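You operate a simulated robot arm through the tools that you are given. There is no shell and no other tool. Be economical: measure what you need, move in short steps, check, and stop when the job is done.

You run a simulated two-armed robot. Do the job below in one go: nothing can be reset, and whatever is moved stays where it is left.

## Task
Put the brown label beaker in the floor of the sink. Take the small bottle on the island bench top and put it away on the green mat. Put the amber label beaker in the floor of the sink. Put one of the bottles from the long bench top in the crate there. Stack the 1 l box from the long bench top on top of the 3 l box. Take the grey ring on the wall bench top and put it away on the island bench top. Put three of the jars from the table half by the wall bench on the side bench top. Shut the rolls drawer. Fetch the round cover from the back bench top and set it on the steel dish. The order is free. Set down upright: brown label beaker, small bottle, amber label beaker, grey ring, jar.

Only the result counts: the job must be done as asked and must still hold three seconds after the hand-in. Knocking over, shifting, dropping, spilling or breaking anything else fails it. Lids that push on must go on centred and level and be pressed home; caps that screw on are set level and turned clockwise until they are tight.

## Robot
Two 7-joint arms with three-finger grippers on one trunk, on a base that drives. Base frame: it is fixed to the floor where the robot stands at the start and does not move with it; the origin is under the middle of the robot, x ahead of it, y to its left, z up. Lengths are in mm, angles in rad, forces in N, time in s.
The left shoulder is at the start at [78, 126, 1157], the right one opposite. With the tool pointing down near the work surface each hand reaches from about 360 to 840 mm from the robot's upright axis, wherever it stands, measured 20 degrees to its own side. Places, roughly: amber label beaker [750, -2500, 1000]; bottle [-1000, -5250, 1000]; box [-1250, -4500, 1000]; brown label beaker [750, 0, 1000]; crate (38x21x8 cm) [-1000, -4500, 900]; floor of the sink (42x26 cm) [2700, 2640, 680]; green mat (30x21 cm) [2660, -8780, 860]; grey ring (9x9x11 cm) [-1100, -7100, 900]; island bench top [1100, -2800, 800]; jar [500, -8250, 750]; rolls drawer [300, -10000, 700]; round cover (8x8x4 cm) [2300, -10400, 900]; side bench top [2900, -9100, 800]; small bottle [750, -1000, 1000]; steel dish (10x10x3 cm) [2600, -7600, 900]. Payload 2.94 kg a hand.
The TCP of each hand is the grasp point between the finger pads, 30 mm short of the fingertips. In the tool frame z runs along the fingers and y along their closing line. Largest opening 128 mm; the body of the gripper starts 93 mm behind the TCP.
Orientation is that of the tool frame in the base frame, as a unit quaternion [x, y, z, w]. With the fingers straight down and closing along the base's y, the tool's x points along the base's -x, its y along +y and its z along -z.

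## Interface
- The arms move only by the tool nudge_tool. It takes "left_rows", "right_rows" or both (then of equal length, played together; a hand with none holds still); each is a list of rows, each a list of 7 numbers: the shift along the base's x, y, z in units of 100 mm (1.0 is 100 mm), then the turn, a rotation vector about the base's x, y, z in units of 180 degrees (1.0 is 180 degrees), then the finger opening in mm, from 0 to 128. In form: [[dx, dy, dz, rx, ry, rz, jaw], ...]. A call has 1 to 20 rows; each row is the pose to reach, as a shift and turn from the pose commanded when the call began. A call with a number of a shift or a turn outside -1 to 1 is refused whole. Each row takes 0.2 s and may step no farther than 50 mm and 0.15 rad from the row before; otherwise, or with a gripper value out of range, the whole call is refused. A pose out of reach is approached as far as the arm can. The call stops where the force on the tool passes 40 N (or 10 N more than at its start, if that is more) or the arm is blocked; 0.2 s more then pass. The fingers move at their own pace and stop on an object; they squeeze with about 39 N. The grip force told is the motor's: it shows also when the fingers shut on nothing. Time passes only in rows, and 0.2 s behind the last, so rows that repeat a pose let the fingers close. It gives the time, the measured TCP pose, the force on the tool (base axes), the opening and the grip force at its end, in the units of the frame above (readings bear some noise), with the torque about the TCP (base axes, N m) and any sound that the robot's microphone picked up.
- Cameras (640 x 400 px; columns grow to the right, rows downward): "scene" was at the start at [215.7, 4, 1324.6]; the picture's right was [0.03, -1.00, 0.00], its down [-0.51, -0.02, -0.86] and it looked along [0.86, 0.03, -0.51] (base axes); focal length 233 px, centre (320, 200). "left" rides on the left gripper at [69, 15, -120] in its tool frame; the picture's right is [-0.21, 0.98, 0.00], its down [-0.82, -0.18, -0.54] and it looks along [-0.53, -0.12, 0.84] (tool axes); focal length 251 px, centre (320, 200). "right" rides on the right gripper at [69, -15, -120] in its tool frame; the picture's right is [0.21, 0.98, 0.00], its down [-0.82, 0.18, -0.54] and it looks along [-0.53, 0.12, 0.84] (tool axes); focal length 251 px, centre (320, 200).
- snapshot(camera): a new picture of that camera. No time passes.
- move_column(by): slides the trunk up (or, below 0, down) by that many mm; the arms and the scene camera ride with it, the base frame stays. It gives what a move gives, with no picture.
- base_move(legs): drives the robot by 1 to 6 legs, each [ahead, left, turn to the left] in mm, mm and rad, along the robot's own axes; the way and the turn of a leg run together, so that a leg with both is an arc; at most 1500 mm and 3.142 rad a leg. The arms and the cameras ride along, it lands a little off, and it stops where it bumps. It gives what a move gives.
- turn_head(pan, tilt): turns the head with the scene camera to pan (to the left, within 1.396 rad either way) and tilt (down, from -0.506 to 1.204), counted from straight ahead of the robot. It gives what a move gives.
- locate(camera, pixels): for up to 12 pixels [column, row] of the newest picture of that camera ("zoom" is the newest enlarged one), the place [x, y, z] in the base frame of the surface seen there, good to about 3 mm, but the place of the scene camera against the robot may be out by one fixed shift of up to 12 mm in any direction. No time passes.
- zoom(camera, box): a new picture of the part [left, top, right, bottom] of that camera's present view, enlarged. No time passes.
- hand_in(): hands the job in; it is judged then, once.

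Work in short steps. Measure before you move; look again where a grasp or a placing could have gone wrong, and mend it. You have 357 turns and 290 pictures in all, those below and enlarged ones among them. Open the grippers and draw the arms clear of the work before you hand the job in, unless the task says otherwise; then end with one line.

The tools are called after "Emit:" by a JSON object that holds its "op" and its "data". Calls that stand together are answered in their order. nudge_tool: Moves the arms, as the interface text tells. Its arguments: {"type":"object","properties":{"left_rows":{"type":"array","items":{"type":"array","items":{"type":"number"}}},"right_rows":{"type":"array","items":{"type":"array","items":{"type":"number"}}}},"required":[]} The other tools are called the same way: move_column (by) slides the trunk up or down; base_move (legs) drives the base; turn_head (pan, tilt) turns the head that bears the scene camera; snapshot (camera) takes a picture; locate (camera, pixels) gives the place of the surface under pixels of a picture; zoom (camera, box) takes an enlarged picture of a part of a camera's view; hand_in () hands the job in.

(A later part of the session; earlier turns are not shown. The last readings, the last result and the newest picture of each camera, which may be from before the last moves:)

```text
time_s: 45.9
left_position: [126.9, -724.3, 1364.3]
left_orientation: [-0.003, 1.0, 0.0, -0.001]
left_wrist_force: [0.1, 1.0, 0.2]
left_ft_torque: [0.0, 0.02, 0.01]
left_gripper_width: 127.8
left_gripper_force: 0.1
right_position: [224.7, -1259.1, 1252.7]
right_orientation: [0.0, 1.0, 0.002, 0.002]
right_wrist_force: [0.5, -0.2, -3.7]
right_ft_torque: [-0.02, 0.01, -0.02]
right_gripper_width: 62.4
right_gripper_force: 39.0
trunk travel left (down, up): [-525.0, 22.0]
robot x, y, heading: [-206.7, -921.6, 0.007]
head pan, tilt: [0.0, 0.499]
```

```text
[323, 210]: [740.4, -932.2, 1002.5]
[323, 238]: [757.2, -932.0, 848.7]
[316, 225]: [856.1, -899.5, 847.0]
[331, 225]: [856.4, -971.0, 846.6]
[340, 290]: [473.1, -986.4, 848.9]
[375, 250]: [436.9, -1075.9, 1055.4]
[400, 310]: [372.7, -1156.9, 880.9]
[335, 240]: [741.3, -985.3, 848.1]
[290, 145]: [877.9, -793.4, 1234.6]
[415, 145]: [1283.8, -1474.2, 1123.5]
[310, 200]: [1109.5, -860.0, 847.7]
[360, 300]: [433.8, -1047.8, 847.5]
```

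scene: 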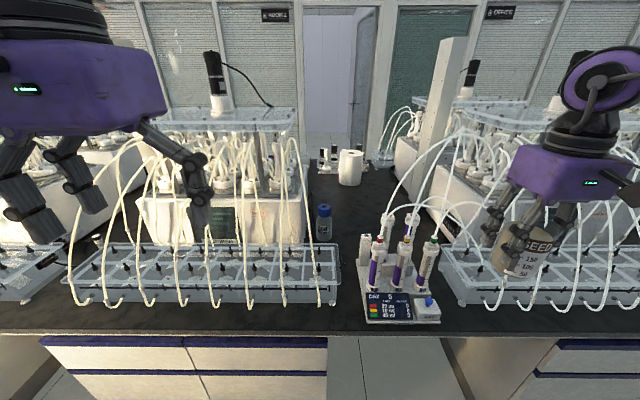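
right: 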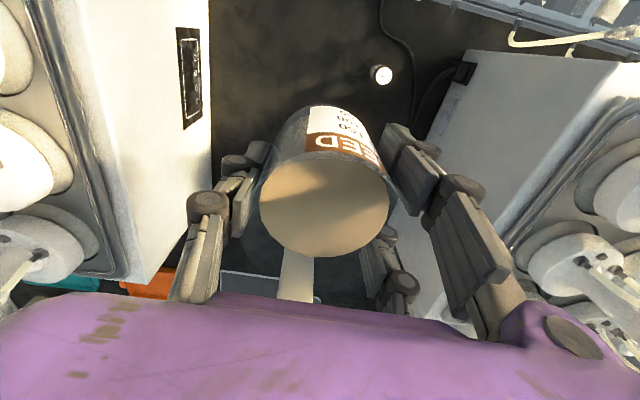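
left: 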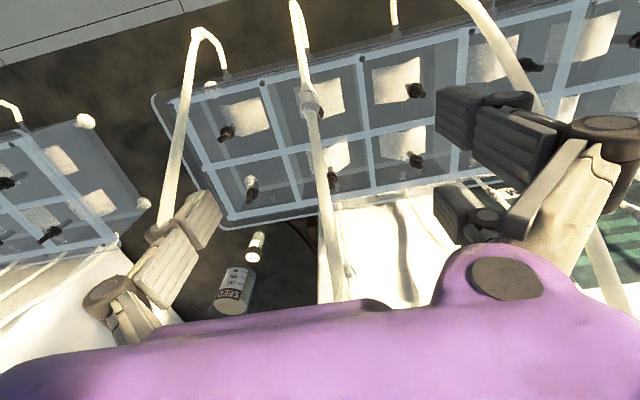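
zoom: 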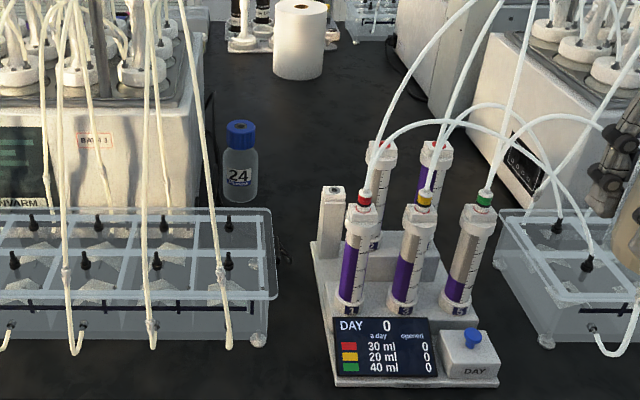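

That is the small bottle, at ≈(755,-932). I'll come for it on a later trip with a free hand; first the amber beaker for the left hand, so I drive on 1500 mm.

Emit:
{"op": "base_move", "data": {"legs": [[0, -1500, 0]]}}

Emit:
{"op": "snapshot", "data": {"camera": "scene"}}

```text
time_s: 59.4
left_position: [135.7, -2245.2, 1363.1]
left_orientation: [-0.002, 1.0, 0.001, 0.001]
left_wrist_force: [0.2, 0.2, -0.5]
left_ft_torque: [0.02, -0.02, 0.02]
left_gripper_width: 128.1
left_gripper_force: 0.0
right_position: [231.8, -2779.8, 1252.4]
right_orientation: [0.002, 1.0, 0.002, 0.002]
right_wrist_force: [0.3, 0.0, -4.0]
right_ft_torque: [0.0, 0.01, 0.0]
right_gripper_width: 62.2
right_gripper_force: 38.9
trunk travel left (down, up): [-525.0, 22.0]
robot x, y, heading: [-197.3, -2444.5, 0.003]
head pan, tilt: [0.0, 0.499]
```

```text
264 pictures are left
```

scene: 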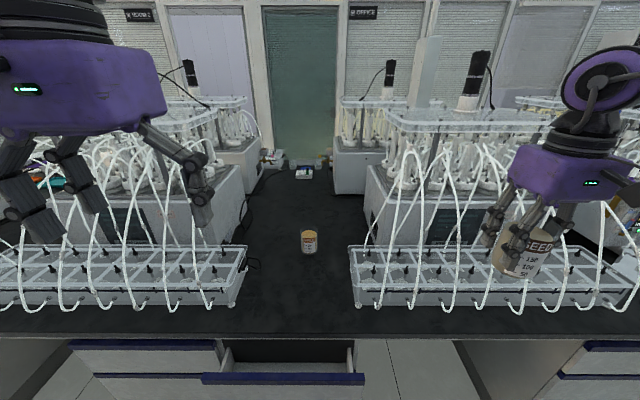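

The amber-labelled beaker is at (309,242), and an open drawer sticks out at (285,375), which I must not push. I measure both.

Emit:
{"op": "locate", "data": {"camera": "scene", "pixels": [[309, 233], [309, 252], [301, 243], [317, 243], [205, 378], [360, 378], [285, 345], [235, 345], [245, 255], [352, 250], [236, 305], [352, 305]]}}

Emit:
{"op": "zoom", "data": {"camera": "scene", "box": [200, 180, 400, 400]}}

```text
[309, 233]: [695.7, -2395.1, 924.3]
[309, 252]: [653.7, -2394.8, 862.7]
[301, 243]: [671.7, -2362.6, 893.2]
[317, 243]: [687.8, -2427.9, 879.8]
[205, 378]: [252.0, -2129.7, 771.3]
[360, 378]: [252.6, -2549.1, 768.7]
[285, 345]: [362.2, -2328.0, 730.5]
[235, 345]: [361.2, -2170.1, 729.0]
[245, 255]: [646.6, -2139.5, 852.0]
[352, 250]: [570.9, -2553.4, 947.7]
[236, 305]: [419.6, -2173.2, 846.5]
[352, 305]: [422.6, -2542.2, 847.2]
```

```text
1.82 times, centred on (300, 290) of scene
```

zoom: 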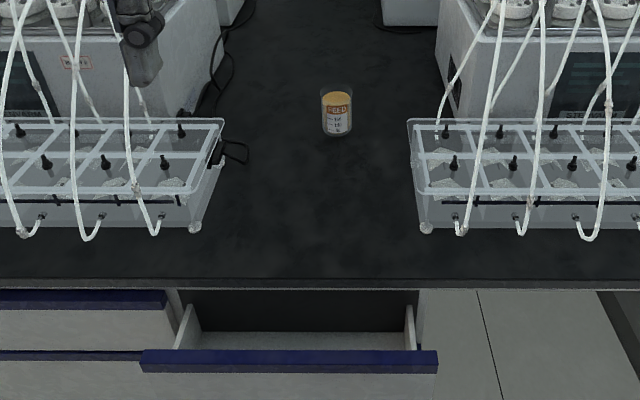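

Amber beaker at ≈(700,-2396); open drawer front at x≈252, y -2130…-2550, so I stay with base x ≤ -20. I tuck the right hand, then shift the base right 255 mm.

Emit:
{"op": "nudge_tool", "data": {"right_rows": [[-0.3, 0, 0.1, 0, 0, 0, 50], [-0.6, 0, 0.2, 0, 0, 0, 50], [-0.8, 0, 0.3, 0, 0, 0, 50]], "left_rows": [[0.2, 0.3, 0, 0, 0, 0, 128], [0.4, 0.5, -0.2, 0, 0, 0, 128], [0.6, 0.7, -0.5, 0, 0, 0, 128]]}}

Emit:
{"op": "base_move", "data": {"legs": [[0, -270, 0], [100, 0, 0]]}}

Emit:
{"op": "snapshot", "data": {"camera": "scene"}}

```text
time_s: 60.2
left_position: [196.9, -2175.0, 1313.0]
left_orientation: [-0.002, 1.0, -0.001, -0.001]
left_wrist_force: [1.1, 0.7, 0.0]
left_ft_torque: [-0.01, 0.02, 0.0]
left_gripper_width: 128.0
left_gripper_force: 0.0
right_position: [154.0, -2779.8, 1282.8]
right_orientation: [0.001, 1.0, 0.001, 0.002]
right_wrist_force: [0.2, 0.6, -3.4]
right_ft_torque: [-0.06, 0.03, 0.0]
right_gripper_width: 62.3
right_gripper_force: 39.3
trunk travel left (down, up): [-525.0, 22.0]
robot x, y, heading: [-198.2, -2442.3, 0.0]
head pan, tilt: [0.0, 0.499]
```

```text
time_s: 63.9
left_position: [297.7, -2445.6, 1314.9]
left_orientation: [0.001, 1.0, 0.0, 0.001]
left_wrist_force: [-0.6, -0.3, 0.6]
left_ft_torque: [-0.01, -0.02, -0.03]
left_gripper_width: 127.9
left_gripper_force: 0.0
right_position: [252.7, -3050.0, 1283.1]
right_orientation: [0.003, 1.0, 0.002, 0.002]
right_wrist_force: [-0.9, -0.9, -2.6]
right_ft_torque: [-0.01, 0.01, 0.01]
right_gripper_width: 62.2
right_gripper_force: 39.3
trunk travel left (down, up): [-525.0, 22.0]
robot x, y, heading: [-91.1, -2711.1, -0.002]
head pan, tilt: [0.0, 0.499]
```

```text
262 pictures are left
```

scene: 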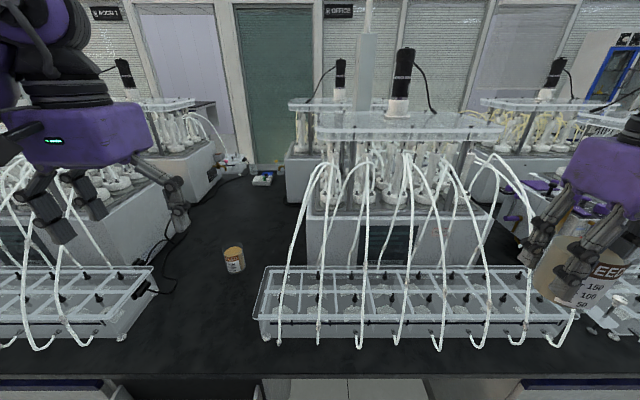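

The left hand is in line with the gap. I send it forward and down in steps.

Emit:
{"op": "nudge_tool", "data": {"left_rows": [[0.35, 0.1, -0.3, 0, 0, 0, 128], [0.7, 0.3, -0.5, 0, 0, 0, 128], [1.0, 0.5, -0.8, 0, 0, 0, 128], [1.0, 0.5, -1.0, 0, 0, 0, 128]]}}

Emit:
{"op": "nudge_tool", "data": {"left_rows": [[0.35, 0, -0.3, 0, 0, 0, 128], [0.7, 0, -0.6, 0, 0, 0, 128], [1.0, 0, -0.9, 0, 0, 0, 128], [1.0, 0, -1.0, 0, 0, 0, 128]]}}

Emit:
{"op": "nudge_tool", "data": {"left_rows": [[0.4, 0, -0.1, 0, 0, 0, 128], [0.8, 0, -0.1, 0, 0, 0, 128], [1.0, 0, -0.1, 0, 0, 0, 128]]}}

Emit:
{"op": "snapshot", "data": {"camera": "left"}}

```text
time_s: 64.9
left_position: [397.7, -2397.1, 1213.0]
left_orientation: [0.0, 1.0, 0.0, 0.0]
left_wrist_force: [1.5, -0.1, 0.7]
left_ft_torque: [0.04, -0.03, -0.01]
left_gripper_width: 127.8
left_gripper_force: 0.1
right_position: [253.2, -3047.9, 1283.5]
right_orientation: [0.003, 1.0, 0.001, 0.002]
right_wrist_force: [1.0, 0.5, -3.7]
right_ft_torque: [0.03, -0.04, 0.02]
right_gripper_width: 62.3
right_gripper_force: 39.2
trunk travel left (down, up): [-525.0, 22.0]
robot x, y, heading: [-94.4, -2707.1, -0.002]
head pan, tilt: [0.0, 0.499]
```

```text
time_s: 65.9
left_position: [499.5, -2396.4, 1113.7]
left_orientation: [0.0, 1.0, 0.0, 0.0]
left_wrist_force: [0.0, 0.3, 0.1]
left_ft_torque: [0.04, -0.01, 0.0]
left_gripper_width: 128.0
left_gripper_force: 0.0
right_position: [253.2, -3049.4, 1283.4]
right_orientation: [0.003, 1.0, 0.002, 0.003]
right_wrist_force: [0.6, 0.4, -2.6]
right_ft_torque: [0.0, 0.0, 0.01]
right_gripper_width: 62.3
right_gripper_force: 39.4
trunk travel left (down, up): [-525.0, 22.0]
robot x, y, heading: [-96.4, -2712.3, -0.002]
head pan, tilt: [0.0, 0.499]
```

```text
time_s: 66.7
left_position: [599.3, -2398.6, 1105.2]
left_orientation: [0.0, 1.0, 0.0, 0.0]
left_wrist_force: [-0.1, 0.6, 0.3]
left_ft_torque: [0.01, 0.0, -0.03]
left_gripper_width: 128.3
left_gripper_force: 0.1
right_position: [253.3, -3048.7, 1282.9]
right_orientation: [0.004, 1.0, 0.002, 0.001]
right_wrist_force: [0.8, 0.4, -3.3]
right_ft_torque: [0.01, -0.01, -0.02]
right_gripper_width: 62.1
right_gripper_force: 39.1
trunk travel left (down, up): [-525.0, 22.0]
robot x, y, heading: [-95.3, -2710.0, -0.006]
head pan, tilt: [0.0, 0.499]
```

```text
261 pictures are left
```

left: 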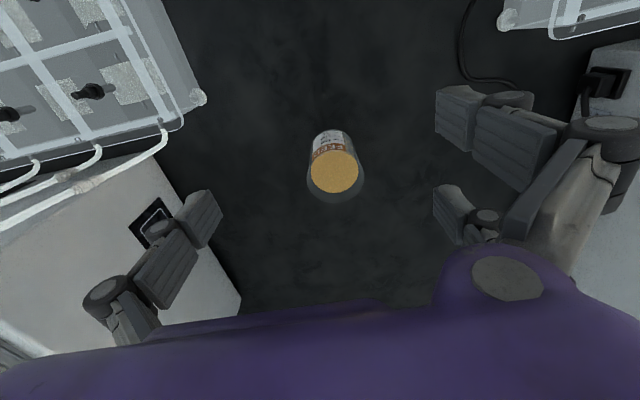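

Excellent reach now (robot-frame 695 with no limit). I locate the amber beaker's fill disc.

Emit:
{"op": "locate", "data": {"camera": "left", "pixels": [[333, 172], [313, 172], [355, 172], [333, 152], [333, 190], [190, 250], [590, 80]]}}

```text
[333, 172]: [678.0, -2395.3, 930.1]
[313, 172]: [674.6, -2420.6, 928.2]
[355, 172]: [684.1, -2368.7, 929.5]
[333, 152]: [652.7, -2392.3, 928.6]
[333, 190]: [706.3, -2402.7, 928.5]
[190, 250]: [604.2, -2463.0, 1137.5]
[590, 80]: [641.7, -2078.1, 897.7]
```

Centre (679,-2396). I move over it and down in two calls, then grip.

Emit:
{"op": "nudge_tool", "data": {"left_rows": [[0.4, 0.02, 0, 0, 0, 0, 128], [0.8, 0.02, 0, 0, 0, 0, 128], [0.8, 0.02, -0.4, 0, 0, 0, 128], [0.8, 0.02, -0.8, 0, 0, 0, 128], [0.8, 0.02, -1.0, 0, 0, 0, 128]]}}

Emit:
{"op": "nudge_tool", "data": {"left_rows": [[0, 0, -0.2, 0, 0, 0, 128], [0, 0, -0.4, 0, 0, 0, 128]]}}

Emit:
{"op": "snapshot", "data": {"camera": "left"}}

```text
time_s: 67.9
left_position: [626.1, -2392.5, 1052.7]
left_orientation: [0.0, 1.0, 0.001, 0.001]
left_wrist_force: [-0.2, -0.2, 0.9]
left_ft_torque: [0.01, 0.05, -0.02]
left_gripper_width: 127.7
left_gripper_force: 0.1
left hand out of reach, approached as far as the arm can: row 1, 2, 3, 4, 5
right_position: [252.4, -3048.6, 1283.1]
right_orientation: [0.004, 1.0, 0.001, 0.003]
right_wrist_force: [0.3, 0.5, -3.1]
right_ft_torque: [-0.03, -0.02, 0.01]
right_gripper_width: 62.2
right_gripper_force: 39.4
trunk travel left (down, up): [-525.0, 22.0]
robot x, y, heading: [-93.4, -2711.9, -0.002]
head pan, tilt: [0.0, 0.499]
```

```text
time_s: 68.5
left_position: [623.6, -2391.9, 1023.9]
left_orientation: [0.0, 1.0, 0.0, 0.002]
left_wrist_force: [-0.5, 0.0, 0.0]
left_ft_torque: [0.03, -0.01, 0.04]
left_gripper_width: 128.2
left_gripper_force: 0.0
left hand out of reach, approached as far as the arm can: row 2
right_position: [253.5, -3049.5, 1282.6]
right_orientation: [0.004, 1.0, 0.001, 0.002]
right_wrist_force: [0.8, -0.3, -2.8]
right_ft_torque: [0.02, -0.01, -0.04]
right_gripper_width: 62.3
right_gripper_force: 39.2
trunk travel left (down, up): [-525.0, 22.0]
robot x, y, heading: [-92.7, -2709.4, 0.003]
head pan, tilt: [0.0, 0.499]
```

```text
260 pictures are left
```

left: 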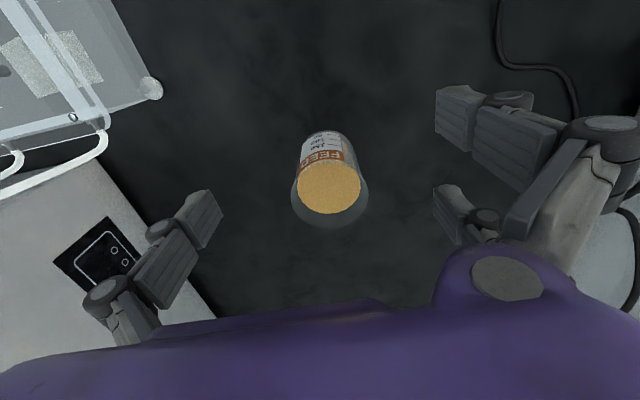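

The reach model (wrist sphere ≈667 mm about the shoulder) says I need ~85 mm more. The base front is well short of the drawer at x 252, so I drive 70 mm forward.

Emit:
{"op": "base_move", "data": {"legs": [[75, 0, 0]]}}

```text
time_s: 69.5
left_position: [697.3, -2393.4, 1026.2]
left_orientation: [0.0, 1.0, -0.001, 0.002]
left_wrist_force: [-0.2, -0.6, -0.2]
left_ft_torque: [0.0, -0.03, 0.01]
left_gripper_width: 127.8
left_gripper_force: 0.1
right_position: [322.5, -3049.8, 1283.6]
right_orientation: [0.004, 1.0, 0.001, 0.003]
right_wrist_force: [-0.7, -0.1, -3.0]
right_ft_torque: [0.0, -0.01, 0.0]
right_gripper_width: 62.1
right_gripper_force: 39.4
trunk travel left (down, up): [-525.0, 22.0]
robot x, y, heading: [-22.2, -2711.1, -0.005]
head pan, tilt: [0.0, 0.499]
```

Centre (−18, −3) and descend to z≈908 before gripping.

Emit:
{"op": "nudge_tool", "data": {"left_rows": [[-0.18, -0.03, 0, 0, 0, 0, 128], [-0.18, -0.03, -0.4, 0, 0, 0, 128], [-0.18, -0.03, -0.8, 0, 0, 0, 128], [-0.18, -0.03, -1.0, 0, 0, 0, 128]]}}

Emit:
{"op": "snapshot", "data": {"camera": "left"}}

```text
time_s: 70.5
left_position: [681.2, -2396.8, 924.1]
left_orientation: [0.0, 1.0, 0.001, 0.001]
left_wrist_force: [1.1, -0.4, 1.1]
left_ft_torque: [0.05, 0.0, 0.02]
left_gripper_width: 127.8
left_gripper_force: 0.1
right_position: [323.4, -3049.9, 1282.8]
right_orientation: [0.005, 1.0, 0.002, 0.003]
right_wrist_force: [0.8, 0.3, -2.9]
right_ft_torque: [-0.01, 0.0, -0.01]
right_gripper_width: 62.4
right_gripper_force: 38.9
trunk travel left (down, up): [-525.0, 22.0]
robot x, y, heading: [-21.3, -2712.2, -0.004]
head pan, tilt: [0.0, 0.499]
```

```text
259 pictures are left
```

left: 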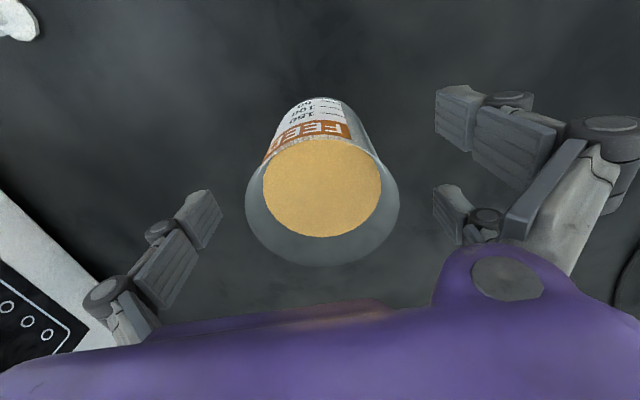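

The beaker is centred between the fingers. I lower 16 mm, close, and lift 100 mm.

Emit:
{"op": "nudge_tool", "data": {"left_rows": [[0, 0, -0.16, 0, 0, 0, 128], [0, 0, -0.16, 0, 0, 0, 60], [0, 0, -0.16, 0, 0, 0, 50], [0, 0, -0.16, 0, 0, 0, 50]]}}

Emit:
{"op": "nudge_tool", "data": {"left_rows": [[0, 0, 0.3, 0, 0, 0, 50], [0, 0, 0.6, 0, 0, 0, 50], [0, 0, 1.0, 0, 0, 0, 50]]}}

Emit:
{"op": "nudge_tool", "data": {"left_rows": [[-0.2, 0, 0.4, 0, 0, 0, 50], [-0.4, 0, 0.8, 0, 0, 0, 50], [-0.6, 0, 1.0, 0, 0, 0, 50]]}}

Emit:
{"op": "snapshot", "data": {"camera": "left"}}

```text
time_s: 71.5
left_position: [681.1, -2398.7, 914.3]
left_orientation: [0.0, 1.0, 0.0, 0.002]
left_wrist_force: [-0.4, -1.0, 0.4]
left_ft_torque: [-0.13, 0.1, 0.04]
left_gripper_width: 61.6
left_gripper_force: 39.0
left hand out of reach, approached as far as the arm can: row 1, 2, 3, 4
right_position: [325.0, -3049.6, 1283.0]
right_orientation: [0.004, 1.0, 0.001, 0.002]
right_wrist_force: [0.4, 0.2, -3.6]
right_ft_torque: [0.01, 0.0, 0.01]
right_gripper_width: 62.3
right_gripper_force: 38.9
trunk travel left (down, up): [-525.0, 22.0]
robot x, y, heading: [-19.4, -2706.9, -0.003]
head pan, tilt: [0.0, 0.499]
```

```text
time_s: 72.3
left_position: [678.9, -2398.3, 1016.5]
left_orientation: [0.001, 1.0, 0.001, 0.001]
left_wrist_force: [-0.7, -0.2, -2.6]
left_ft_torque: [-0.02, -0.02, 0.01]
left_gripper_width: 61.4
left_gripper_force: 38.6
right_position: [325.4, -3050.2, 1282.5]
right_orientation: [0.004, 1.0, 0.002, 0.003]
right_wrist_force: [-0.4, 0.1, -3.6]
right_ft_torque: [0.04, 0.0, 0.01]
right_gripper_width: 62.4
right_gripper_force: 39.1
trunk travel left (down, up): [-525.0, 22.0]
robot x, y, heading: [-20.4, -2711.5, -0.004]
head pan, tilt: [0.0, 0.499]
```

```text
time_s: 73.1
left_position: [618.6, -2398.4, 1115.6]
left_orientation: [0.0, 1.0, 0.0, 0.001]
left_wrist_force: [0.2, 0.0, -3.6]
left_ft_torque: [-0.03, -0.05, 0.01]
left_gripper_width: 61.5
left_gripper_force: 38.8
right_position: [325.5, -3050.2, 1282.9]
right_orientation: [0.004, 1.0, 0.002, 0.002]
right_wrist_force: [1.1, -0.6, -3.5]
right_ft_torque: [0.02, -0.04, -0.03]
right_gripper_width: 62.3
right_gripper_force: 39.7
trunk travel left (down, up): [-525.0, 22.0]
robot x, y, heading: [-25.3, -2708.9, -0.004]
head pan, tilt: [0.0, 0.499]
```

```text
258 pictures are left
```

left: 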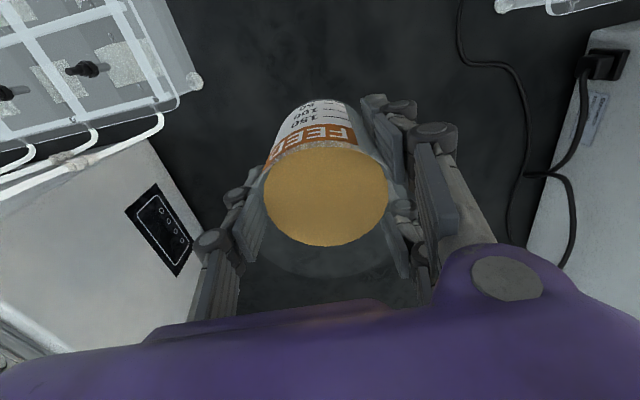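

Amber beaker held and level. I retract and raise the left hand clear of the hoses.

Emit:
{"op": "nudge_tool", "data": {"left_rows": [[-0.3, 0, 0.35, 0, 0, 0, 50], [-0.6, 0, 0.7, 0, 0, 0, 50], [-0.9, 0, 1.0, 0, 0, 0, 50]]}}

Emit:
{"op": "nudge_tool", "data": {"left_rows": [[-0.4, 0, 0.25, 0, 0, 0, 50], [-0.8, 0, 0.5, 0, 0, 0, 50], [-1.0, 0, 0.7, 0, 0, 0, 50]]}}

Emit:
{"op": "base_move", "data": {"legs": [[-180, 0, 0]]}}

```text
time_s: 73.9
left_position: [530.1, -2399.4, 1215.1]
left_orientation: [0.0, 1.0, 0.001, 0.002]
left_wrist_force: [-0.8, 0.5, -3.1]
left_ft_torque: [0.03, -0.01, 0.0]
left_gripper_width: 61.6
left_gripper_force: 39.1
right_position: [324.8, -3049.9, 1283.5]
right_orientation: [0.004, 1.0, 0.002, 0.003]
right_wrist_force: [-0.7, 0.4, -2.9]
right_ft_torque: [0.01, -0.02, 0.01]
right_gripper_width: 62.2
right_gripper_force: 39.0
trunk travel left (down, up): [-525.0, 22.0]
robot x, y, heading: [-18.3, -2711.6, -0.0]
head pan, tilt: [0.0, 0.499]
```

```text
time_s: 74.7
left_position: [429.1, -2400.0, 1284.5]
left_orientation: [0.001, 1.0, 0.0, 0.002]
left_wrist_force: [0.3, -0.9, -3.5]
left_ft_torque: [-0.02, -0.01, 0.0]
left_gripper_width: 61.4
left_gripper_force: 38.6
right_position: [326.1, -3049.9, 1282.9]
right_orientation: [0.004, 1.0, 0.002, 0.002]
right_wrist_force: [-0.6, -0.3, -3.9]
right_ft_torque: [-0.03, 0.02, 0.01]
right_gripper_width: 62.5
right_gripper_force: 39.0
trunk travel left (down, up): [-525.0, 22.0]
robot x, y, heading: [-23.5, -2711.2, -0.007]
head pan, tilt: [0.0, 0.499]
```

```text
time_s: 76.2
left_position: [251.2, -2399.2, 1282.5]
left_orientation: [0.002, 1.0, 0.0, 0.0]
left_wrist_force: [0.5, 0.1, -4.1]
left_ft_torque: [0.02, 0.02, 0.0]
left_gripper_width: 61.4
left_gripper_force: 39.0
right_position: [146.9, -3050.4, 1282.3]
right_orientation: [0.005, 1.0, 0.001, 0.001]
right_wrist_force: [-0.2, -0.2, -4.1]
right_ft_torque: [-0.07, 0.05, -0.02]
right_gripper_width: 62.1
right_gripper_force: 38.9
trunk travel left (down, up): [-525.0, 22.0]
robot x, y, heading: [-204.1, -2711.5, 0.0]
head pan, tilt: [0.0, 0.499]
```

Both beakers are held and level. I drive back up the aisle to y≈1520 to face towards the sink corner.

Emit:
{"op": "base_move", "data": {"legs": [[-20, 1410, 0], [0, 1410, 0], [0, 1410, 0]]}}

Emit:
{"op": "turn_head", "data": {"pan": 0.25, "tilt": 0.35}}

Emit:
{"op": "snapshot", "data": {"camera": "scene"}}

```text
time_s: 113.2
left_position: [237.4, 1840.8, 1282.2]
left_orientation: [0.009, 1.0, 0.0, 0.001]
left_wrist_force: [0.3, 0.4, -4.1]
left_ft_torque: [-0.01, 0.01, -0.01]
left_gripper_width: 61.1
left_gripper_force: 38.3
right_position: [120.7, 1192.7, 1281.5]
right_orientation: [0.014, 1.0, 0.002, 0.002]
right_wrist_force: [0.2, -0.4, -3.1]
right_ft_torque: [-0.01, -0.03, -0.04]
right_gripper_width: 62.1
right_gripper_force: 39.1
trunk travel left (down, up): [-525.0, 22.0]
robot x, y, heading: [-219.9, 1540.2, -0.021]
head pan, tilt: [0.0, 0.499]
```

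```text
time_s: 114.0
left_position: [237.5, 1842.7, 1284.3]
left_orientation: [0.01, 1.0, 0.001, 0.001]
left_wrist_force: [-1.6, 0.5, -2.7]
left_ft_torque: [0.0, 0.0, -0.02]
left_gripper_width: 61.5
left_gripper_force: 39.0
right_position: [121.3, 1193.0, 1282.8]
right_orientation: [0.013, 1.0, 0.002, 0.002]
right_wrist_force: [0.3, -0.5, -4.3]
right_ft_torque: [-0.02, -0.01, 0.02]
right_gripper_width: 62.1
right_gripper_force: 38.8
trunk travel left (down, up): [-525.0, 22.0]
robot x, y, heading: [-223.1, 1542.2, -0.02]
head pan, tilt: [0.25, 0.351]
```

```text
257 pictures are left
```

scene: 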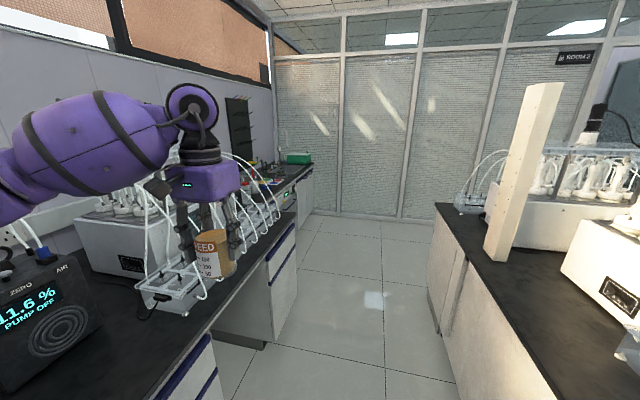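

I measure the bench fronts along the aisle to the sink.

Emit:
{"op": "locate", "data": {"camera": "scene", "pixels": [[293, 225], [313, 165], [190, 350], [265, 345], [400, 215], [313, 210], [437, 205], [480, 300], [290, 165], [225, 360], [160, 300], [270, 180]]}}

Emit:
{"op": "zoom", "data": {"camera": "scene", "box": [200, 110, 340, 230]}}

```text
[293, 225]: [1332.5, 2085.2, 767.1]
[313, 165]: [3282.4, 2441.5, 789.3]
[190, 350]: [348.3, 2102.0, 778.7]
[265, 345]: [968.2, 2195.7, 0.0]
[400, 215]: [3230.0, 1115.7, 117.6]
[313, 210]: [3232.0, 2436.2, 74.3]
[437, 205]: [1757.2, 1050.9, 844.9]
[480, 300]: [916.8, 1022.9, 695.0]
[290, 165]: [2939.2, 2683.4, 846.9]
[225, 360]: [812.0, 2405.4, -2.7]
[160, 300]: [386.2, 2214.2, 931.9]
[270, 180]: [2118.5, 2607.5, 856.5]
```

```text
3.33 times, centred on (270, 170) of scene
```

zoom: 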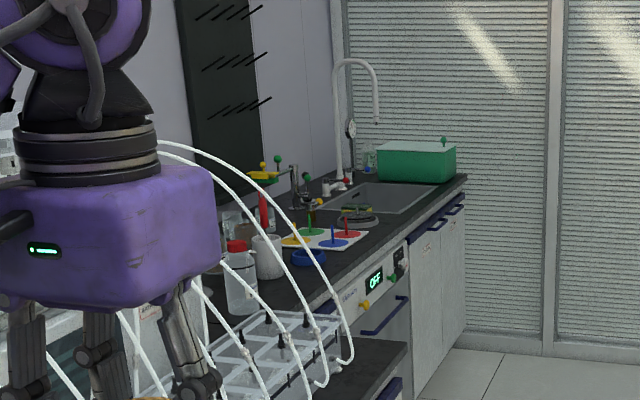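

Corridor y≈1050…2085, sink bench front at y≈2436, end wall x≈3230. I drive ahead along y≈1550 to x≈2350 and look at the sink.

Emit:
{"op": "base_move", "data": {"legs": [[0, 0, 0.02], [1300, 0, 0], [1250, 0, 0]]}}

Emit:
{"op": "turn_head", "data": {"pan": 1.1, "tilt": 0.5}}

Emit:
{"op": "snapshot", "data": {"camera": "scene"}}

```text
time_s: 119.6
left_position: [1359.3, 1828.0, 1283.8]
left_orientation: [0.014, 1.0, -0.001, 0.002]
left_wrist_force: [-0.2, 0.6, -3.7]
left_ft_torque: [0.01, 0.02, 0.0]
left_gripper_width: 61.6
left_gripper_force: 38.7
right_position: [1237.5, 1178.7, 1282.9]
right_orientation: [0.019, 1.0, 0.002, 0.003]
right_wrist_force: [0.0, 0.3, -3.4]
right_ft_torque: [0.0, 0.0, 0.0]
right_gripper_width: 61.8
right_gripper_force: 39.4
trunk travel left (down, up): [-525.0, 22.0]
robot x, y, heading: [904.5, 1526.1, -0.03]
head pan, tilt: [0.25, 0.351]
stopped in leg 2: the robot was blocked; the commanded pose is now the measured one
```

```text
time_s: 120.7
left_position: [1356.9, 1827.2, 1284.7]
left_orientation: [0.013, 1.0, 0.0, 0.004]
left_wrist_force: [0.0, -0.9, -3.3]
left_ft_torque: [0.01, 0.0, -0.01]
left_gripper_width: 61.5
left_gripper_force: 39.1
right_position: [1237.2, 1179.9, 1283.5]
right_orientation: [0.018, 1.0, 0.003, 0.004]
right_wrist_force: [0.2, -0.5, -3.3]
right_ft_torque: [0.0, -0.02, 0.03]
right_gripper_width: 62.2
right_gripper_force: 39.1
trunk travel left (down, up): [-525.0, 22.0]
robot x, y, heading: [903.3, 1526.6, -0.031]
head pan, tilt: [1.1, 0.499]
```

```text
255 pictures are left
```

scene: 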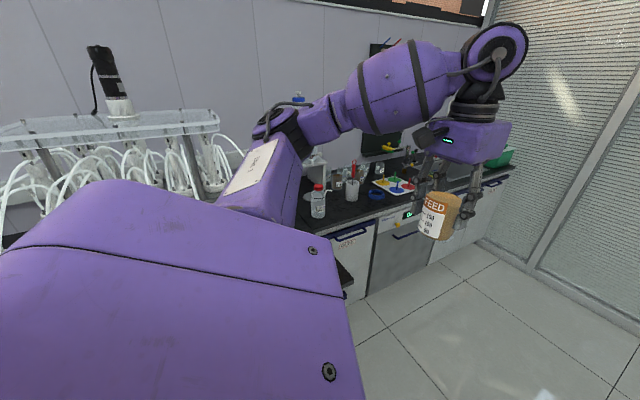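

Blocked at x≈904 with a slight turn to the right, so something on the right side stopped it. I look to the right.

Emit:
{"op": "turn_head", "data": {"pan": -0.9, "tilt": 0.5}}

Emit:
{"op": "snapshot", "data": {"camera": "scene"}}

```text
time_s: 122.7
left_position: [1356.2, 1828.1, 1284.2]
left_orientation: [0.015, 1.0, -0.002, 0.004]
left_wrist_force: [0.7, -0.1, -2.4]
left_ft_torque: [-0.02, 0.0, 0.01]
left_gripper_width: 61.5
left_gripper_force: 38.1
right_position: [1236.7, 1180.3, 1283.8]
right_orientation: [0.018, 1.0, 0.003, 0.004]
right_wrist_force: [0.4, -0.2, -3.3]
right_ft_torque: [-0.01, -0.01, -0.02]
right_gripper_width: 62.1
right_gripper_force: 39.2
trunk travel left (down, up): [-525.0, 22.0]
robot x, y, heading: [903.0, 1531.6, -0.026]
head pan, tilt: [-0.901, 0.499]
```

```text
254 pictures are left
```

scene: 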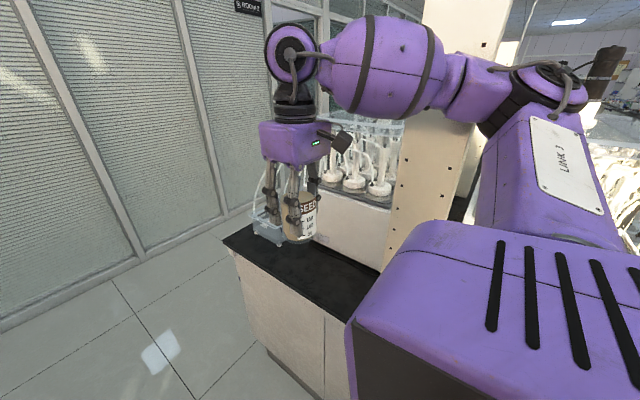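

The right forearm seems to have met the white post at (440,140). I measure the post and the elbow.

Emit:
{"op": "locate", "data": {"camera": "scene", "pixels": [[430, 160], [410, 240], [460, 140], [450, 90], [470, 15], [400, 60], [430, 70], [485, 95], [550, 70], [580, 80], [540, 100]]}}

```text
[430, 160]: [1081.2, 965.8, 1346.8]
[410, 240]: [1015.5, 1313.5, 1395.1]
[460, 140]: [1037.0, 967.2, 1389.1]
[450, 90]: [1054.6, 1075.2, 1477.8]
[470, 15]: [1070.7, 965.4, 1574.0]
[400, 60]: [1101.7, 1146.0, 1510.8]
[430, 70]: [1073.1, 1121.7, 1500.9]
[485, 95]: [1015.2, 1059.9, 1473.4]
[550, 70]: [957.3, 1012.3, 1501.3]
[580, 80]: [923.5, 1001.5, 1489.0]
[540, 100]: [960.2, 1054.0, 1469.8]
```

The post is at x≈1037–1100, y≤966, and the elbow overlaps it. I back off 60 mm, shift 160 mm left, straighten and continue.

Emit:
{"op": "base_move", "data": {"legs": [[-60, 0, 0], [0, 160, 0.03], [500, 0, 0], [1000, 0, 0]]}}

Emit:
{"op": "turn_head", "data": {"pan": 1.0, "tilt": 0.6}}

Emit:
{"op": "snapshot", "data": {"camera": "scene"}}

```text
time_s: 132.6
left_position: [2801.3, 2006.2, 1282.2]
left_orientation: [-0.007, 1.0, -0.001, 0.0]
left_wrist_force: [0.3, -0.3, -3.2]
left_ft_torque: [-0.01, -0.02, 0.01]
left_gripper_width: 61.2
left_gripper_force: 39.3
right_position: [2706.7, 1356.0, 1281.2]
right_orientation: [-0.001, 1.0, 0.004, 0.0]
right_wrist_force: [-0.4, 0.4, -3.6]
right_ft_torque: [0.0, -0.02, 0.02]
right_gripper_width: 62.0
right_gripper_force: 39.0
trunk travel left (down, up): [-525.0, 22.0]
robot x, y, heading: [2355.4, 1689.4, 0.013]
head pan, tilt: [-0.901, 0.499]
```

```text
time_s: 134.5
left_position: [2803.0, 2007.4, 1282.4]
left_orientation: [-0.006, 1.0, 0.0, 0.0]
left_wrist_force: [1.1, -0.1, -3.0]
left_ft_torque: [0.01, 0.0, 0.0]
left_gripper_width: 61.4
left_gripper_force: 38.7
right_position: [2707.6, 1355.4, 1281.9]
right_orientation: [-0.002, 1.0, 0.003, 0.0]
right_wrist_force: [-0.7, -1.1, -3.5]
right_ft_torque: [0.01, 0.0, 0.0]
right_gripper_width: 61.6
right_gripper_force: 39.2
trunk travel left (down, up): [-525.0, 22.0]
robot x, y, heading: [2355.9, 1695.1, 0.017]
head pan, tilt: [1.0, 0.6]
```

```text
253 pictures are left
```

scene: 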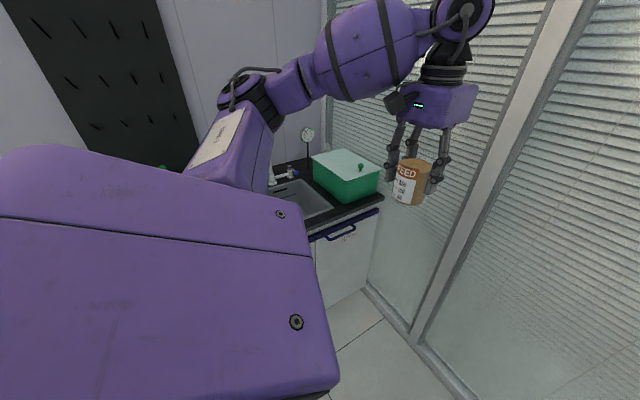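

Position is (2356,1692), and the sink is visible at (305,200) with a green box to its right. I turn left 90° in place (hands sweep within y<2240) and look down at the sink.

Emit:
{"op": "base_move", "data": {"legs": [[0, 0, 1.554]]}}

Emit:
{"op": "turn_head", "data": {"pan": -0.3, "tilt": 0.6}}

Emit:
{"op": "snapshot", "data": {"camera": "scene"}}

```text
time_s: 138.6
left_position: [2061.0, 2154.9, 1282.2]
left_orientation: [-0.694, 0.72, 0.0, 0.0]
left_wrist_force: [0.4, -0.3, -3.1]
left_ft_torque: [0.02, 0.01, 0.0]
left_gripper_width: 61.5
left_gripper_force: 39.3
right_position: [2707.2, 2026.5, 1280.7]
right_orientation: [-0.69, 0.723, 0.003, -0.002]
right_wrist_force: [-0.6, -0.2, -2.4]
right_ft_torque: [0.0, -0.03, 0.0]
right_gripper_width: 61.8
right_gripper_force: 38.8
trunk travel left (down, up): [-525.0, 22.0]
robot x, y, heading: [2352.0, 1691.6, 1.533]
head pan, tilt: [1.0, 0.6]
```

```text
time_s: 140.1
left_position: [2061.1, 2154.8, 1282.6]
left_orientation: [-0.693, 0.72, -0.001, 0.0]
left_wrist_force: [1.1, 0.1, -2.8]
left_ft_torque: [0.01, -0.02, 0.03]
left_gripper_width: 61.1
left_gripper_force: 39.4
right_position: [2706.7, 2026.3, 1281.7]
right_orientation: [-0.69, 0.723, 0.003, -0.001]
right_wrist_force: [-0.4, 1.0, -3.0]
right_ft_torque: [-0.02, 0.02, 0.03]
right_gripper_width: 61.8
right_gripper_force: 39.6
trunk travel left (down, up): [-525.0, 22.0]
robot x, y, heading: [2350.5, 1693.4, 1.536]
head pan, tilt: [-0.3, 0.6]
```

```text
252 pictures are left
```

scene: 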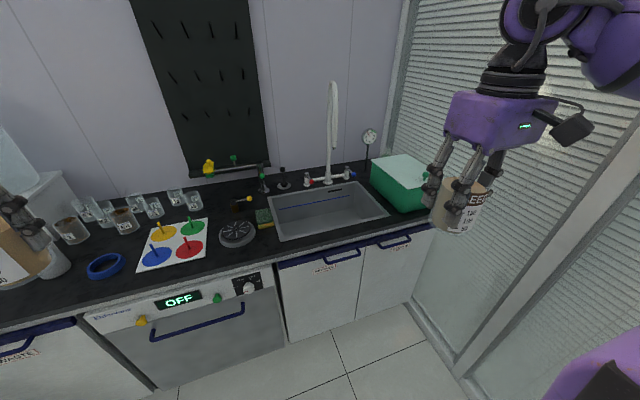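

The sink is clear in view, corners at about (268,197), (355,182), (388,213), (283,240), with the tap at (330,130). I measure them.

Emit:
{"op": "locate", "data": {"camera": "scene", "pixels": [[268, 197], [354, 183], [388, 213], [284, 239], [325, 215], [310, 205], [350, 208], [333, 88], [331, 140], [330, 182], [385, 195], [262, 215]]}}

Emit:
{"op": "zoom", "data": {"camera": "scene", "box": [230, 70, 430, 260]}}

```text
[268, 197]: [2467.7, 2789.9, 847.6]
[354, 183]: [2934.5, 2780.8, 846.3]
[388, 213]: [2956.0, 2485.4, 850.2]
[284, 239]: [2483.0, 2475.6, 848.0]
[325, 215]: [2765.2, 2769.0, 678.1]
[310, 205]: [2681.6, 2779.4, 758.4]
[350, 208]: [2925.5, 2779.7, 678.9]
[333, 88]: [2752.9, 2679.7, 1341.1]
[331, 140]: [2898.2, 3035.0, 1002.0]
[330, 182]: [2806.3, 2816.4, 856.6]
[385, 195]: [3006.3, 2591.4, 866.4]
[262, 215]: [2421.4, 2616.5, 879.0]
```

```text
2.11 times, centred on (330, 165) of scene
```

zoom: 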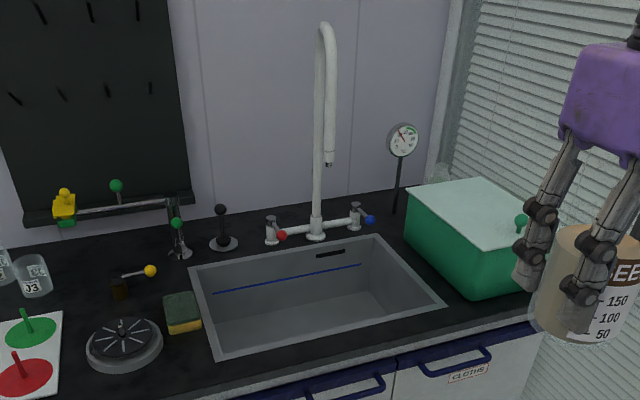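

Sink opening x 2470–2945, y 2480–2790, floor z≈678; the tap stands at x≈2720 with a spout over the middle. I'll set the brown beaker at x≈2825 with the right hand, so I drive to (2525,2010).

Emit:
{"op": "base_move", "data": {"legs": [[318, -174, 0.035]]}}

Emit:
{"op": "move_column", "data": {"by": -60}}

Emit:
{"op": "snapshot", "data": {"camera": "right"}}

```text
time_s: 142.3
left_position: [2215.6, 2452.7, 1282.3]
left_orientation: [-0.707, 0.707, -0.001, 0.001]
left_wrist_force: [-0.4, 1.0, -3.1]
left_ft_torque: [0.03, -0.04, -0.01]
left_gripper_width: 61.5
left_gripper_force: 39.3
right_position: [2865.2, 2349.3, 1281.8]
right_orientation: [-0.704, 0.711, 0.002, -0.002]
right_wrist_force: [-0.2, 0.0, -3.0]
right_ft_torque: [0.01, -0.02, 0.01]
right_gripper_width: 61.9
right_gripper_force: 38.7
trunk travel left (down, up): [-525.0, 22.0]
robot x, y, heading: [2527.2, 2003.4, 1.569]
head pan, tilt: [-0.3, 0.6]
```

```text
time_s: 143.3
left_position: [2215.3, 2452.5, 1223.6]
left_orientation: [0.708, -0.707, -0.001, -0.001]
left_wrist_force: [-0.5, 0.1, -3.3]
left_ft_torque: [0.01, -0.02, 0.0]
left_gripper_width: 61.3
left_gripper_force: 39.3
right_position: [2865.7, 2349.6, 1221.9]
right_orientation: [-0.703, 0.711, 0.003, -0.002]
right_wrist_force: [-0.4, 0.1, -3.3]
right_ft_torque: [0.04, -0.03, 0.0]
right_gripper_width: 61.4
right_gripper_force: 39.1
trunk travel left (down, up): [-465.0, 82.0]
robot x, y, heading: [2525.9, 2001.7, 1.565]
head pan, tilt: [-0.3, 0.6]
```

```text
250 pictures are left
```

right: 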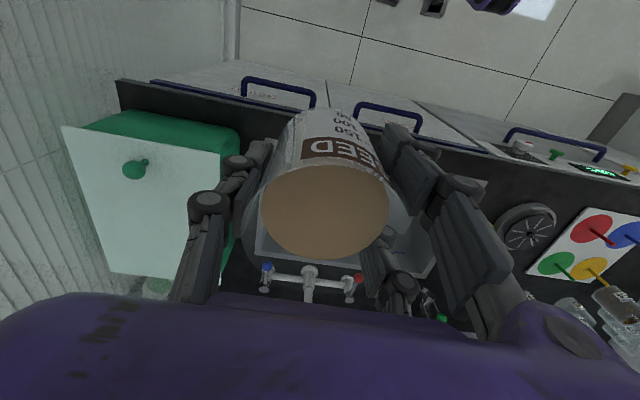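

The trunk came down cleanly. I locate the tap handles and spout in the right wrist view to keep clear.

Emit:
{"op": "locate", "data": {"camera": "right", "pixels": [[310, 270], [268, 268], [350, 284], [308, 295], [255, 245], [440, 250], [415, 278]]}}

Emit:
{"op": "locate", "data": {"camera": "zoom", "pixels": [[330, 160], [332, 120], [316, 190], [315, 235], [326, 28], [400, 140]]}}

```text
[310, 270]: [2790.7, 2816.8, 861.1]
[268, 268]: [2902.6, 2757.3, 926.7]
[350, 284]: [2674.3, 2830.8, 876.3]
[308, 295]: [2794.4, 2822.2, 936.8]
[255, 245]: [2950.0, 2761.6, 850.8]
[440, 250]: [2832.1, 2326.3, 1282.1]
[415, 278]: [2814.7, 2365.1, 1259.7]
```

```text
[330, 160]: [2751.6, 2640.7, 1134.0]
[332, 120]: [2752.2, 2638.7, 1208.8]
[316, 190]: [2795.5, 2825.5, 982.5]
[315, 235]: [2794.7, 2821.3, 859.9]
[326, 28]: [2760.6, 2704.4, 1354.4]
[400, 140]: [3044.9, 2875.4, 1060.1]
```

The spout tip is at (2752,2640,1134), so I choose (2850,2580) for the brown beaker, keeping right of it. I move forward and down.

Emit:
{"op": "nudge_tool", "data": {"right_rows": [[0, 0.33, -0.33, 0, 0, 0, 50], [-0.05, 0.66, -0.66, 0, 0, 0, 50], [-0.1, 1.0, -1.0, 0, 0, 0, 50]]}}

Emit:
{"op": "nudge_tool", "data": {"right_rows": [[0, 0.33, -0.33, 0, 0, 0, 50], [0, 0.66, -0.66, 0, 0, 0, 50], [0, 1.0, -1.0, 0, 0, 0, 50]]}}

Emit:
{"op": "nudge_tool", "data": {"right_rows": [[-0.05, 0.31, -0.2, 0, 0, 0, 50], [-0.05, 0.31, -0.6, 0, 0, 0, 50], [-0.05, 0.31, -1.0, 0, 0, 0, 50]]}}

Emit:
{"op": "snapshot", "data": {"camera": "right"}}

Emit:
{"op": "snapshot", "data": {"camera": "scene"}}

```text
time_s: 144.2
left_position: [2217.2, 2456.4, 1219.6]
left_orientation: [-0.707, 0.707, -0.001, -0.002]
left_wrist_force: [0.9, 0.8, -2.9]
left_ft_torque: [-0.07, 0.02, 0.0]
left_gripper_width: 61.3
left_gripper_force: 39.1
right_position: [2858.2, 2451.1, 1120.0]
right_orientation: [-0.704, 0.711, 0.002, -0.003]
right_wrist_force: [0.0, 1.4, -3.4]
right_ft_torque: [-0.06, 0.02, -0.02]
right_gripper_width: 61.8
right_gripper_force: 39.4
trunk travel left (down, up): [-465.0, 82.0]
robot x, y, heading: [2526.1, 1997.1, 1.569]
head pan, tilt: [-0.3, 0.6]
```

```text
time_s: 144.9
left_position: [2215.8, 2455.0, 1222.1]
left_orientation: [0.707, -0.707, 0.0, 0.0]
left_wrist_force: [0.2, 0.2, -3.8]
left_ft_torque: [0.0, 0.02, 0.02]
left_gripper_width: 61.1
left_gripper_force: 39.4
right_position: [2855.8, 2549.2, 1019.9]
right_orientation: [-0.704, 0.71, 0.001, -0.003]
right_wrist_force: [0.1, 1.0, -3.4]
right_ft_torque: [-0.05, -0.01, 0.02]
right_gripper_width: 61.5
right_gripper_force: 39.0
trunk travel left (down, up): [-465.0, 82.0]
robot x, y, heading: [2530.3, 2004.0, 1.569]
head pan, tilt: [-0.3, 0.6]
```

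```text
time_s: 145.8
left_position: [2216.8, 2454.6, 1222.9]
left_orientation: [0.707, -0.707, 0.0, 0.001]
left_wrist_force: [-0.5, 0.4, -4.1]
left_ft_torque: [-0.03, 0.0, -0.02]
left_gripper_width: 61.1
left_gripper_force: 39.0
right_position: [2851.1, 2581.1, 922.5]
right_orientation: [-0.703, 0.711, 0.002, -0.003]
right_wrist_force: [1.3, 0.8, -2.5]
right_ft_torque: [-0.02, -0.02, -0.01]
right_gripper_width: 61.8
right_gripper_force: 38.7
trunk travel left (down, up): [-465.0, 82.0]
robot x, y, heading: [2524.6, 1999.8, 1.565]
head pan, tilt: [-0.3, 0.6]
```

```text
249 pictures are left
```

right: 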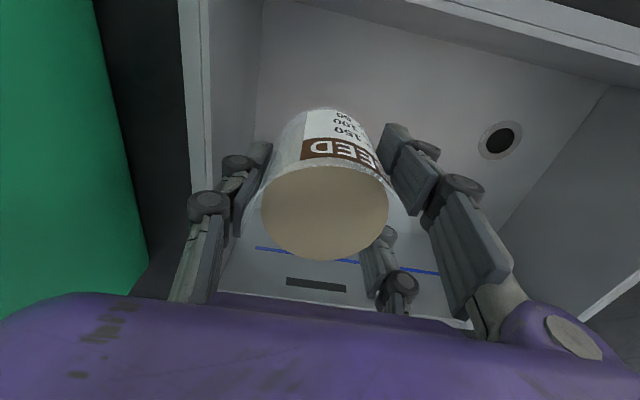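

```text
248 pictures are left
```

scene: 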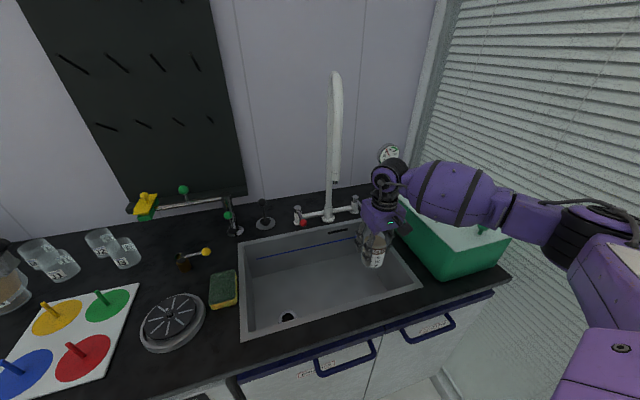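

The forearm passes over the green box; I check heights before lowering further.

Emit:
{"op": "locate", "data": {"camera": "scene", "pixels": [[430, 205], [460, 228], [480, 240], [395, 195], [490, 228], [440, 190], [490, 210], [530, 215], [385, 190], [400, 180], [330, 180]]}}

```text
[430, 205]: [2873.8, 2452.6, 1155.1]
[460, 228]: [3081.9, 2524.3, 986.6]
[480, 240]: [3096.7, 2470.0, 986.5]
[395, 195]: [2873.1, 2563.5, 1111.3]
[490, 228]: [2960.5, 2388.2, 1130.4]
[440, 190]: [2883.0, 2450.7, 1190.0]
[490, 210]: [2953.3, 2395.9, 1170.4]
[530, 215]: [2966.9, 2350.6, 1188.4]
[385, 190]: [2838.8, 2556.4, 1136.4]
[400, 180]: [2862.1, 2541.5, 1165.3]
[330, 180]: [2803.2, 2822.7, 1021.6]
```

Forearm would come down beside the box (lid z≈986), too risky. I raise and pull the hand back, shift the base 130 mm to its left so that the arm comes in straighter, away from the box.

Emit:
{"op": "nudge_tool", "data": {"right_rows": [[0, 0, 0.45, 0, 0, 0, 50], [0, -0.2, 0.8, 0, 0, 0, 50], [0, -0.6, 1.0, 0, 0, 0, 50], [0, -1.0, 1.0, 0, 0, 0, 50]]}}

Emit:
{"op": "base_move", "data": {"legs": [[0, 130, 0]]}}

Emit:
{"op": "nudge_tool", "data": {"right_rows": [[0.45, 0, 0, 0, 0, 0, 50], [0.9, 0, 0, 0, 0, 0, 50], [1.0, 0, -0.3, 0, 0, 0, 50]]}}

Emit:
{"op": "nudge_tool", "data": {"right_rows": [[0.3, 0.35, 0, 0, 0, 0, 50], [0.3, 0.8, 0, 0, 0, 0, 50], [0.3, 1.0, -0.2, 0, 0, 0, 50]]}}

Emit:
{"op": "snapshot", "data": {"camera": "scene"}}

```text
time_s: 146.8
left_position: [2215.7, 2451.6, 1223.0]
left_orientation: [0.708, -0.707, 0.0, 0.0]
left_wrist_force: [-1.2, -0.9, -3.3]
left_ft_torque: [0.01, -0.03, -0.01]
left_gripper_width: 61.2
left_gripper_force: 39.2
right_position: [2852.2, 2477.4, 1020.6]
right_orientation: [-0.704, 0.71, 0.003, -0.003]
right_wrist_force: [-0.4, -0.3, -3.3]
right_ft_torque: [0.0, -0.01, -0.01]
right_gripper_width: 61.7
right_gripper_force: 39.2
trunk travel left (down, up): [-465.0, 82.0]
robot x, y, heading: [2525.8, 2004.0, 1.563]
head pan, tilt: [-0.3, 0.6]
```

```text
time_s: 148.5
left_position: [2087.3, 2455.5, 1222.3]
left_orientation: [-0.707, 0.707, 0.0, 0.0]
left_wrist_force: [0.4, -0.5, -4.4]
left_ft_torque: [-0.01, 0.01, 0.0]
left_gripper_width: 61.6
left_gripper_force: 38.6
right_position: [2724.8, 2480.1, 1020.7]
right_orientation: [-0.704, 0.71, 0.003, -0.002]
right_wrist_force: [0.0, -0.2, -3.9]
right_ft_torque: [-0.03, 0.0, -0.02]
right_gripper_width: 61.7
right_gripper_force: 38.8
trunk travel left (down, up): [-465.0, 82.0]
robot x, y, heading: [2398.8, 2006.4, 1.567]
head pan, tilt: [-0.3, 0.6]
```

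```text
time_s: 149.3
left_position: [2088.6, 2454.5, 1220.7]
left_orientation: [-0.706, 0.708, -0.001, 0.001]
left_wrist_force: [0.1, 0.0, -2.9]
left_ft_torque: [-0.01, 0.01, -0.03]
left_gripper_width: 61.3
left_gripper_force: 39.4
right_position: [2822.9, 2480.8, 989.7]
right_orientation: [-0.704, 0.71, 0.002, -0.004]
right_wrist_force: [0.2, 0.8, -3.6]
right_ft_torque: [-0.01, 0.02, 0.0]
right_gripper_width: 61.9
right_gripper_force: 39.1
trunk travel left (down, up): [-465.0, 82.0]
robot x, y, heading: [2400.4, 2006.9, 1.565]
head pan, tilt: [-0.3, 0.6]
```

```text
time_s: 150.1
left_position: [2089.4, 2454.1, 1222.0]
left_orientation: [-0.706, 0.708, -0.001, 0.001]
left_wrist_force: [0.9, -0.7, -3.3]
left_ft_torque: [0.04, -0.02, -0.02]
left_gripper_width: 61.5
left_gripper_force: 38.5
right_position: [2855.3, 2579.0, 972.3]
right_orientation: [-0.703, 0.711, 0.003, -0.002]
right_wrist_force: [0.2, 0.2, -2.8]
right_ft_torque: [-0.05, -0.05, 0.0]
right_gripper_width: 61.5
right_gripper_force: 38.9
trunk travel left (down, up): [-465.0, 82.0]
robot x, y, heading: [2400.9, 2004.0, 1.566]
head pan, tilt: [-0.3, 0.6]
```

```text
247 pictures are left
```

scene: 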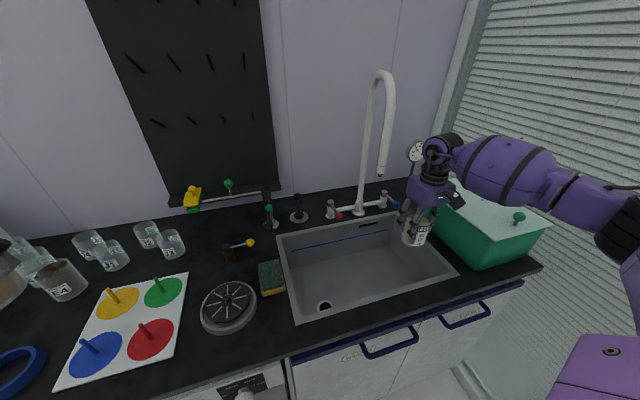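

I check where the forearm lies now relative to the box.

Emit:
{"op": "locate", "data": {"camera": "scene", "pixels": [[480, 165], [500, 190], [540, 200], [590, 215], [620, 240], [450, 185], [470, 235], [465, 205], [525, 225], [400, 120], [380, 170]]}}

```text
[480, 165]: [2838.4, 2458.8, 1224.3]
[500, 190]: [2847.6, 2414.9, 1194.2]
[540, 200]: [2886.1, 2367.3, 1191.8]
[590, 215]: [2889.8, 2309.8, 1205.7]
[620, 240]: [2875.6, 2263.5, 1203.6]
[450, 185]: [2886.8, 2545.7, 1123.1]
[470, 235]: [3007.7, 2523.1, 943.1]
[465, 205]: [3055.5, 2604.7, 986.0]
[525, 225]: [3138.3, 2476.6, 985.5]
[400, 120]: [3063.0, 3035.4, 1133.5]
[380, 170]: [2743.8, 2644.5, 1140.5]
```

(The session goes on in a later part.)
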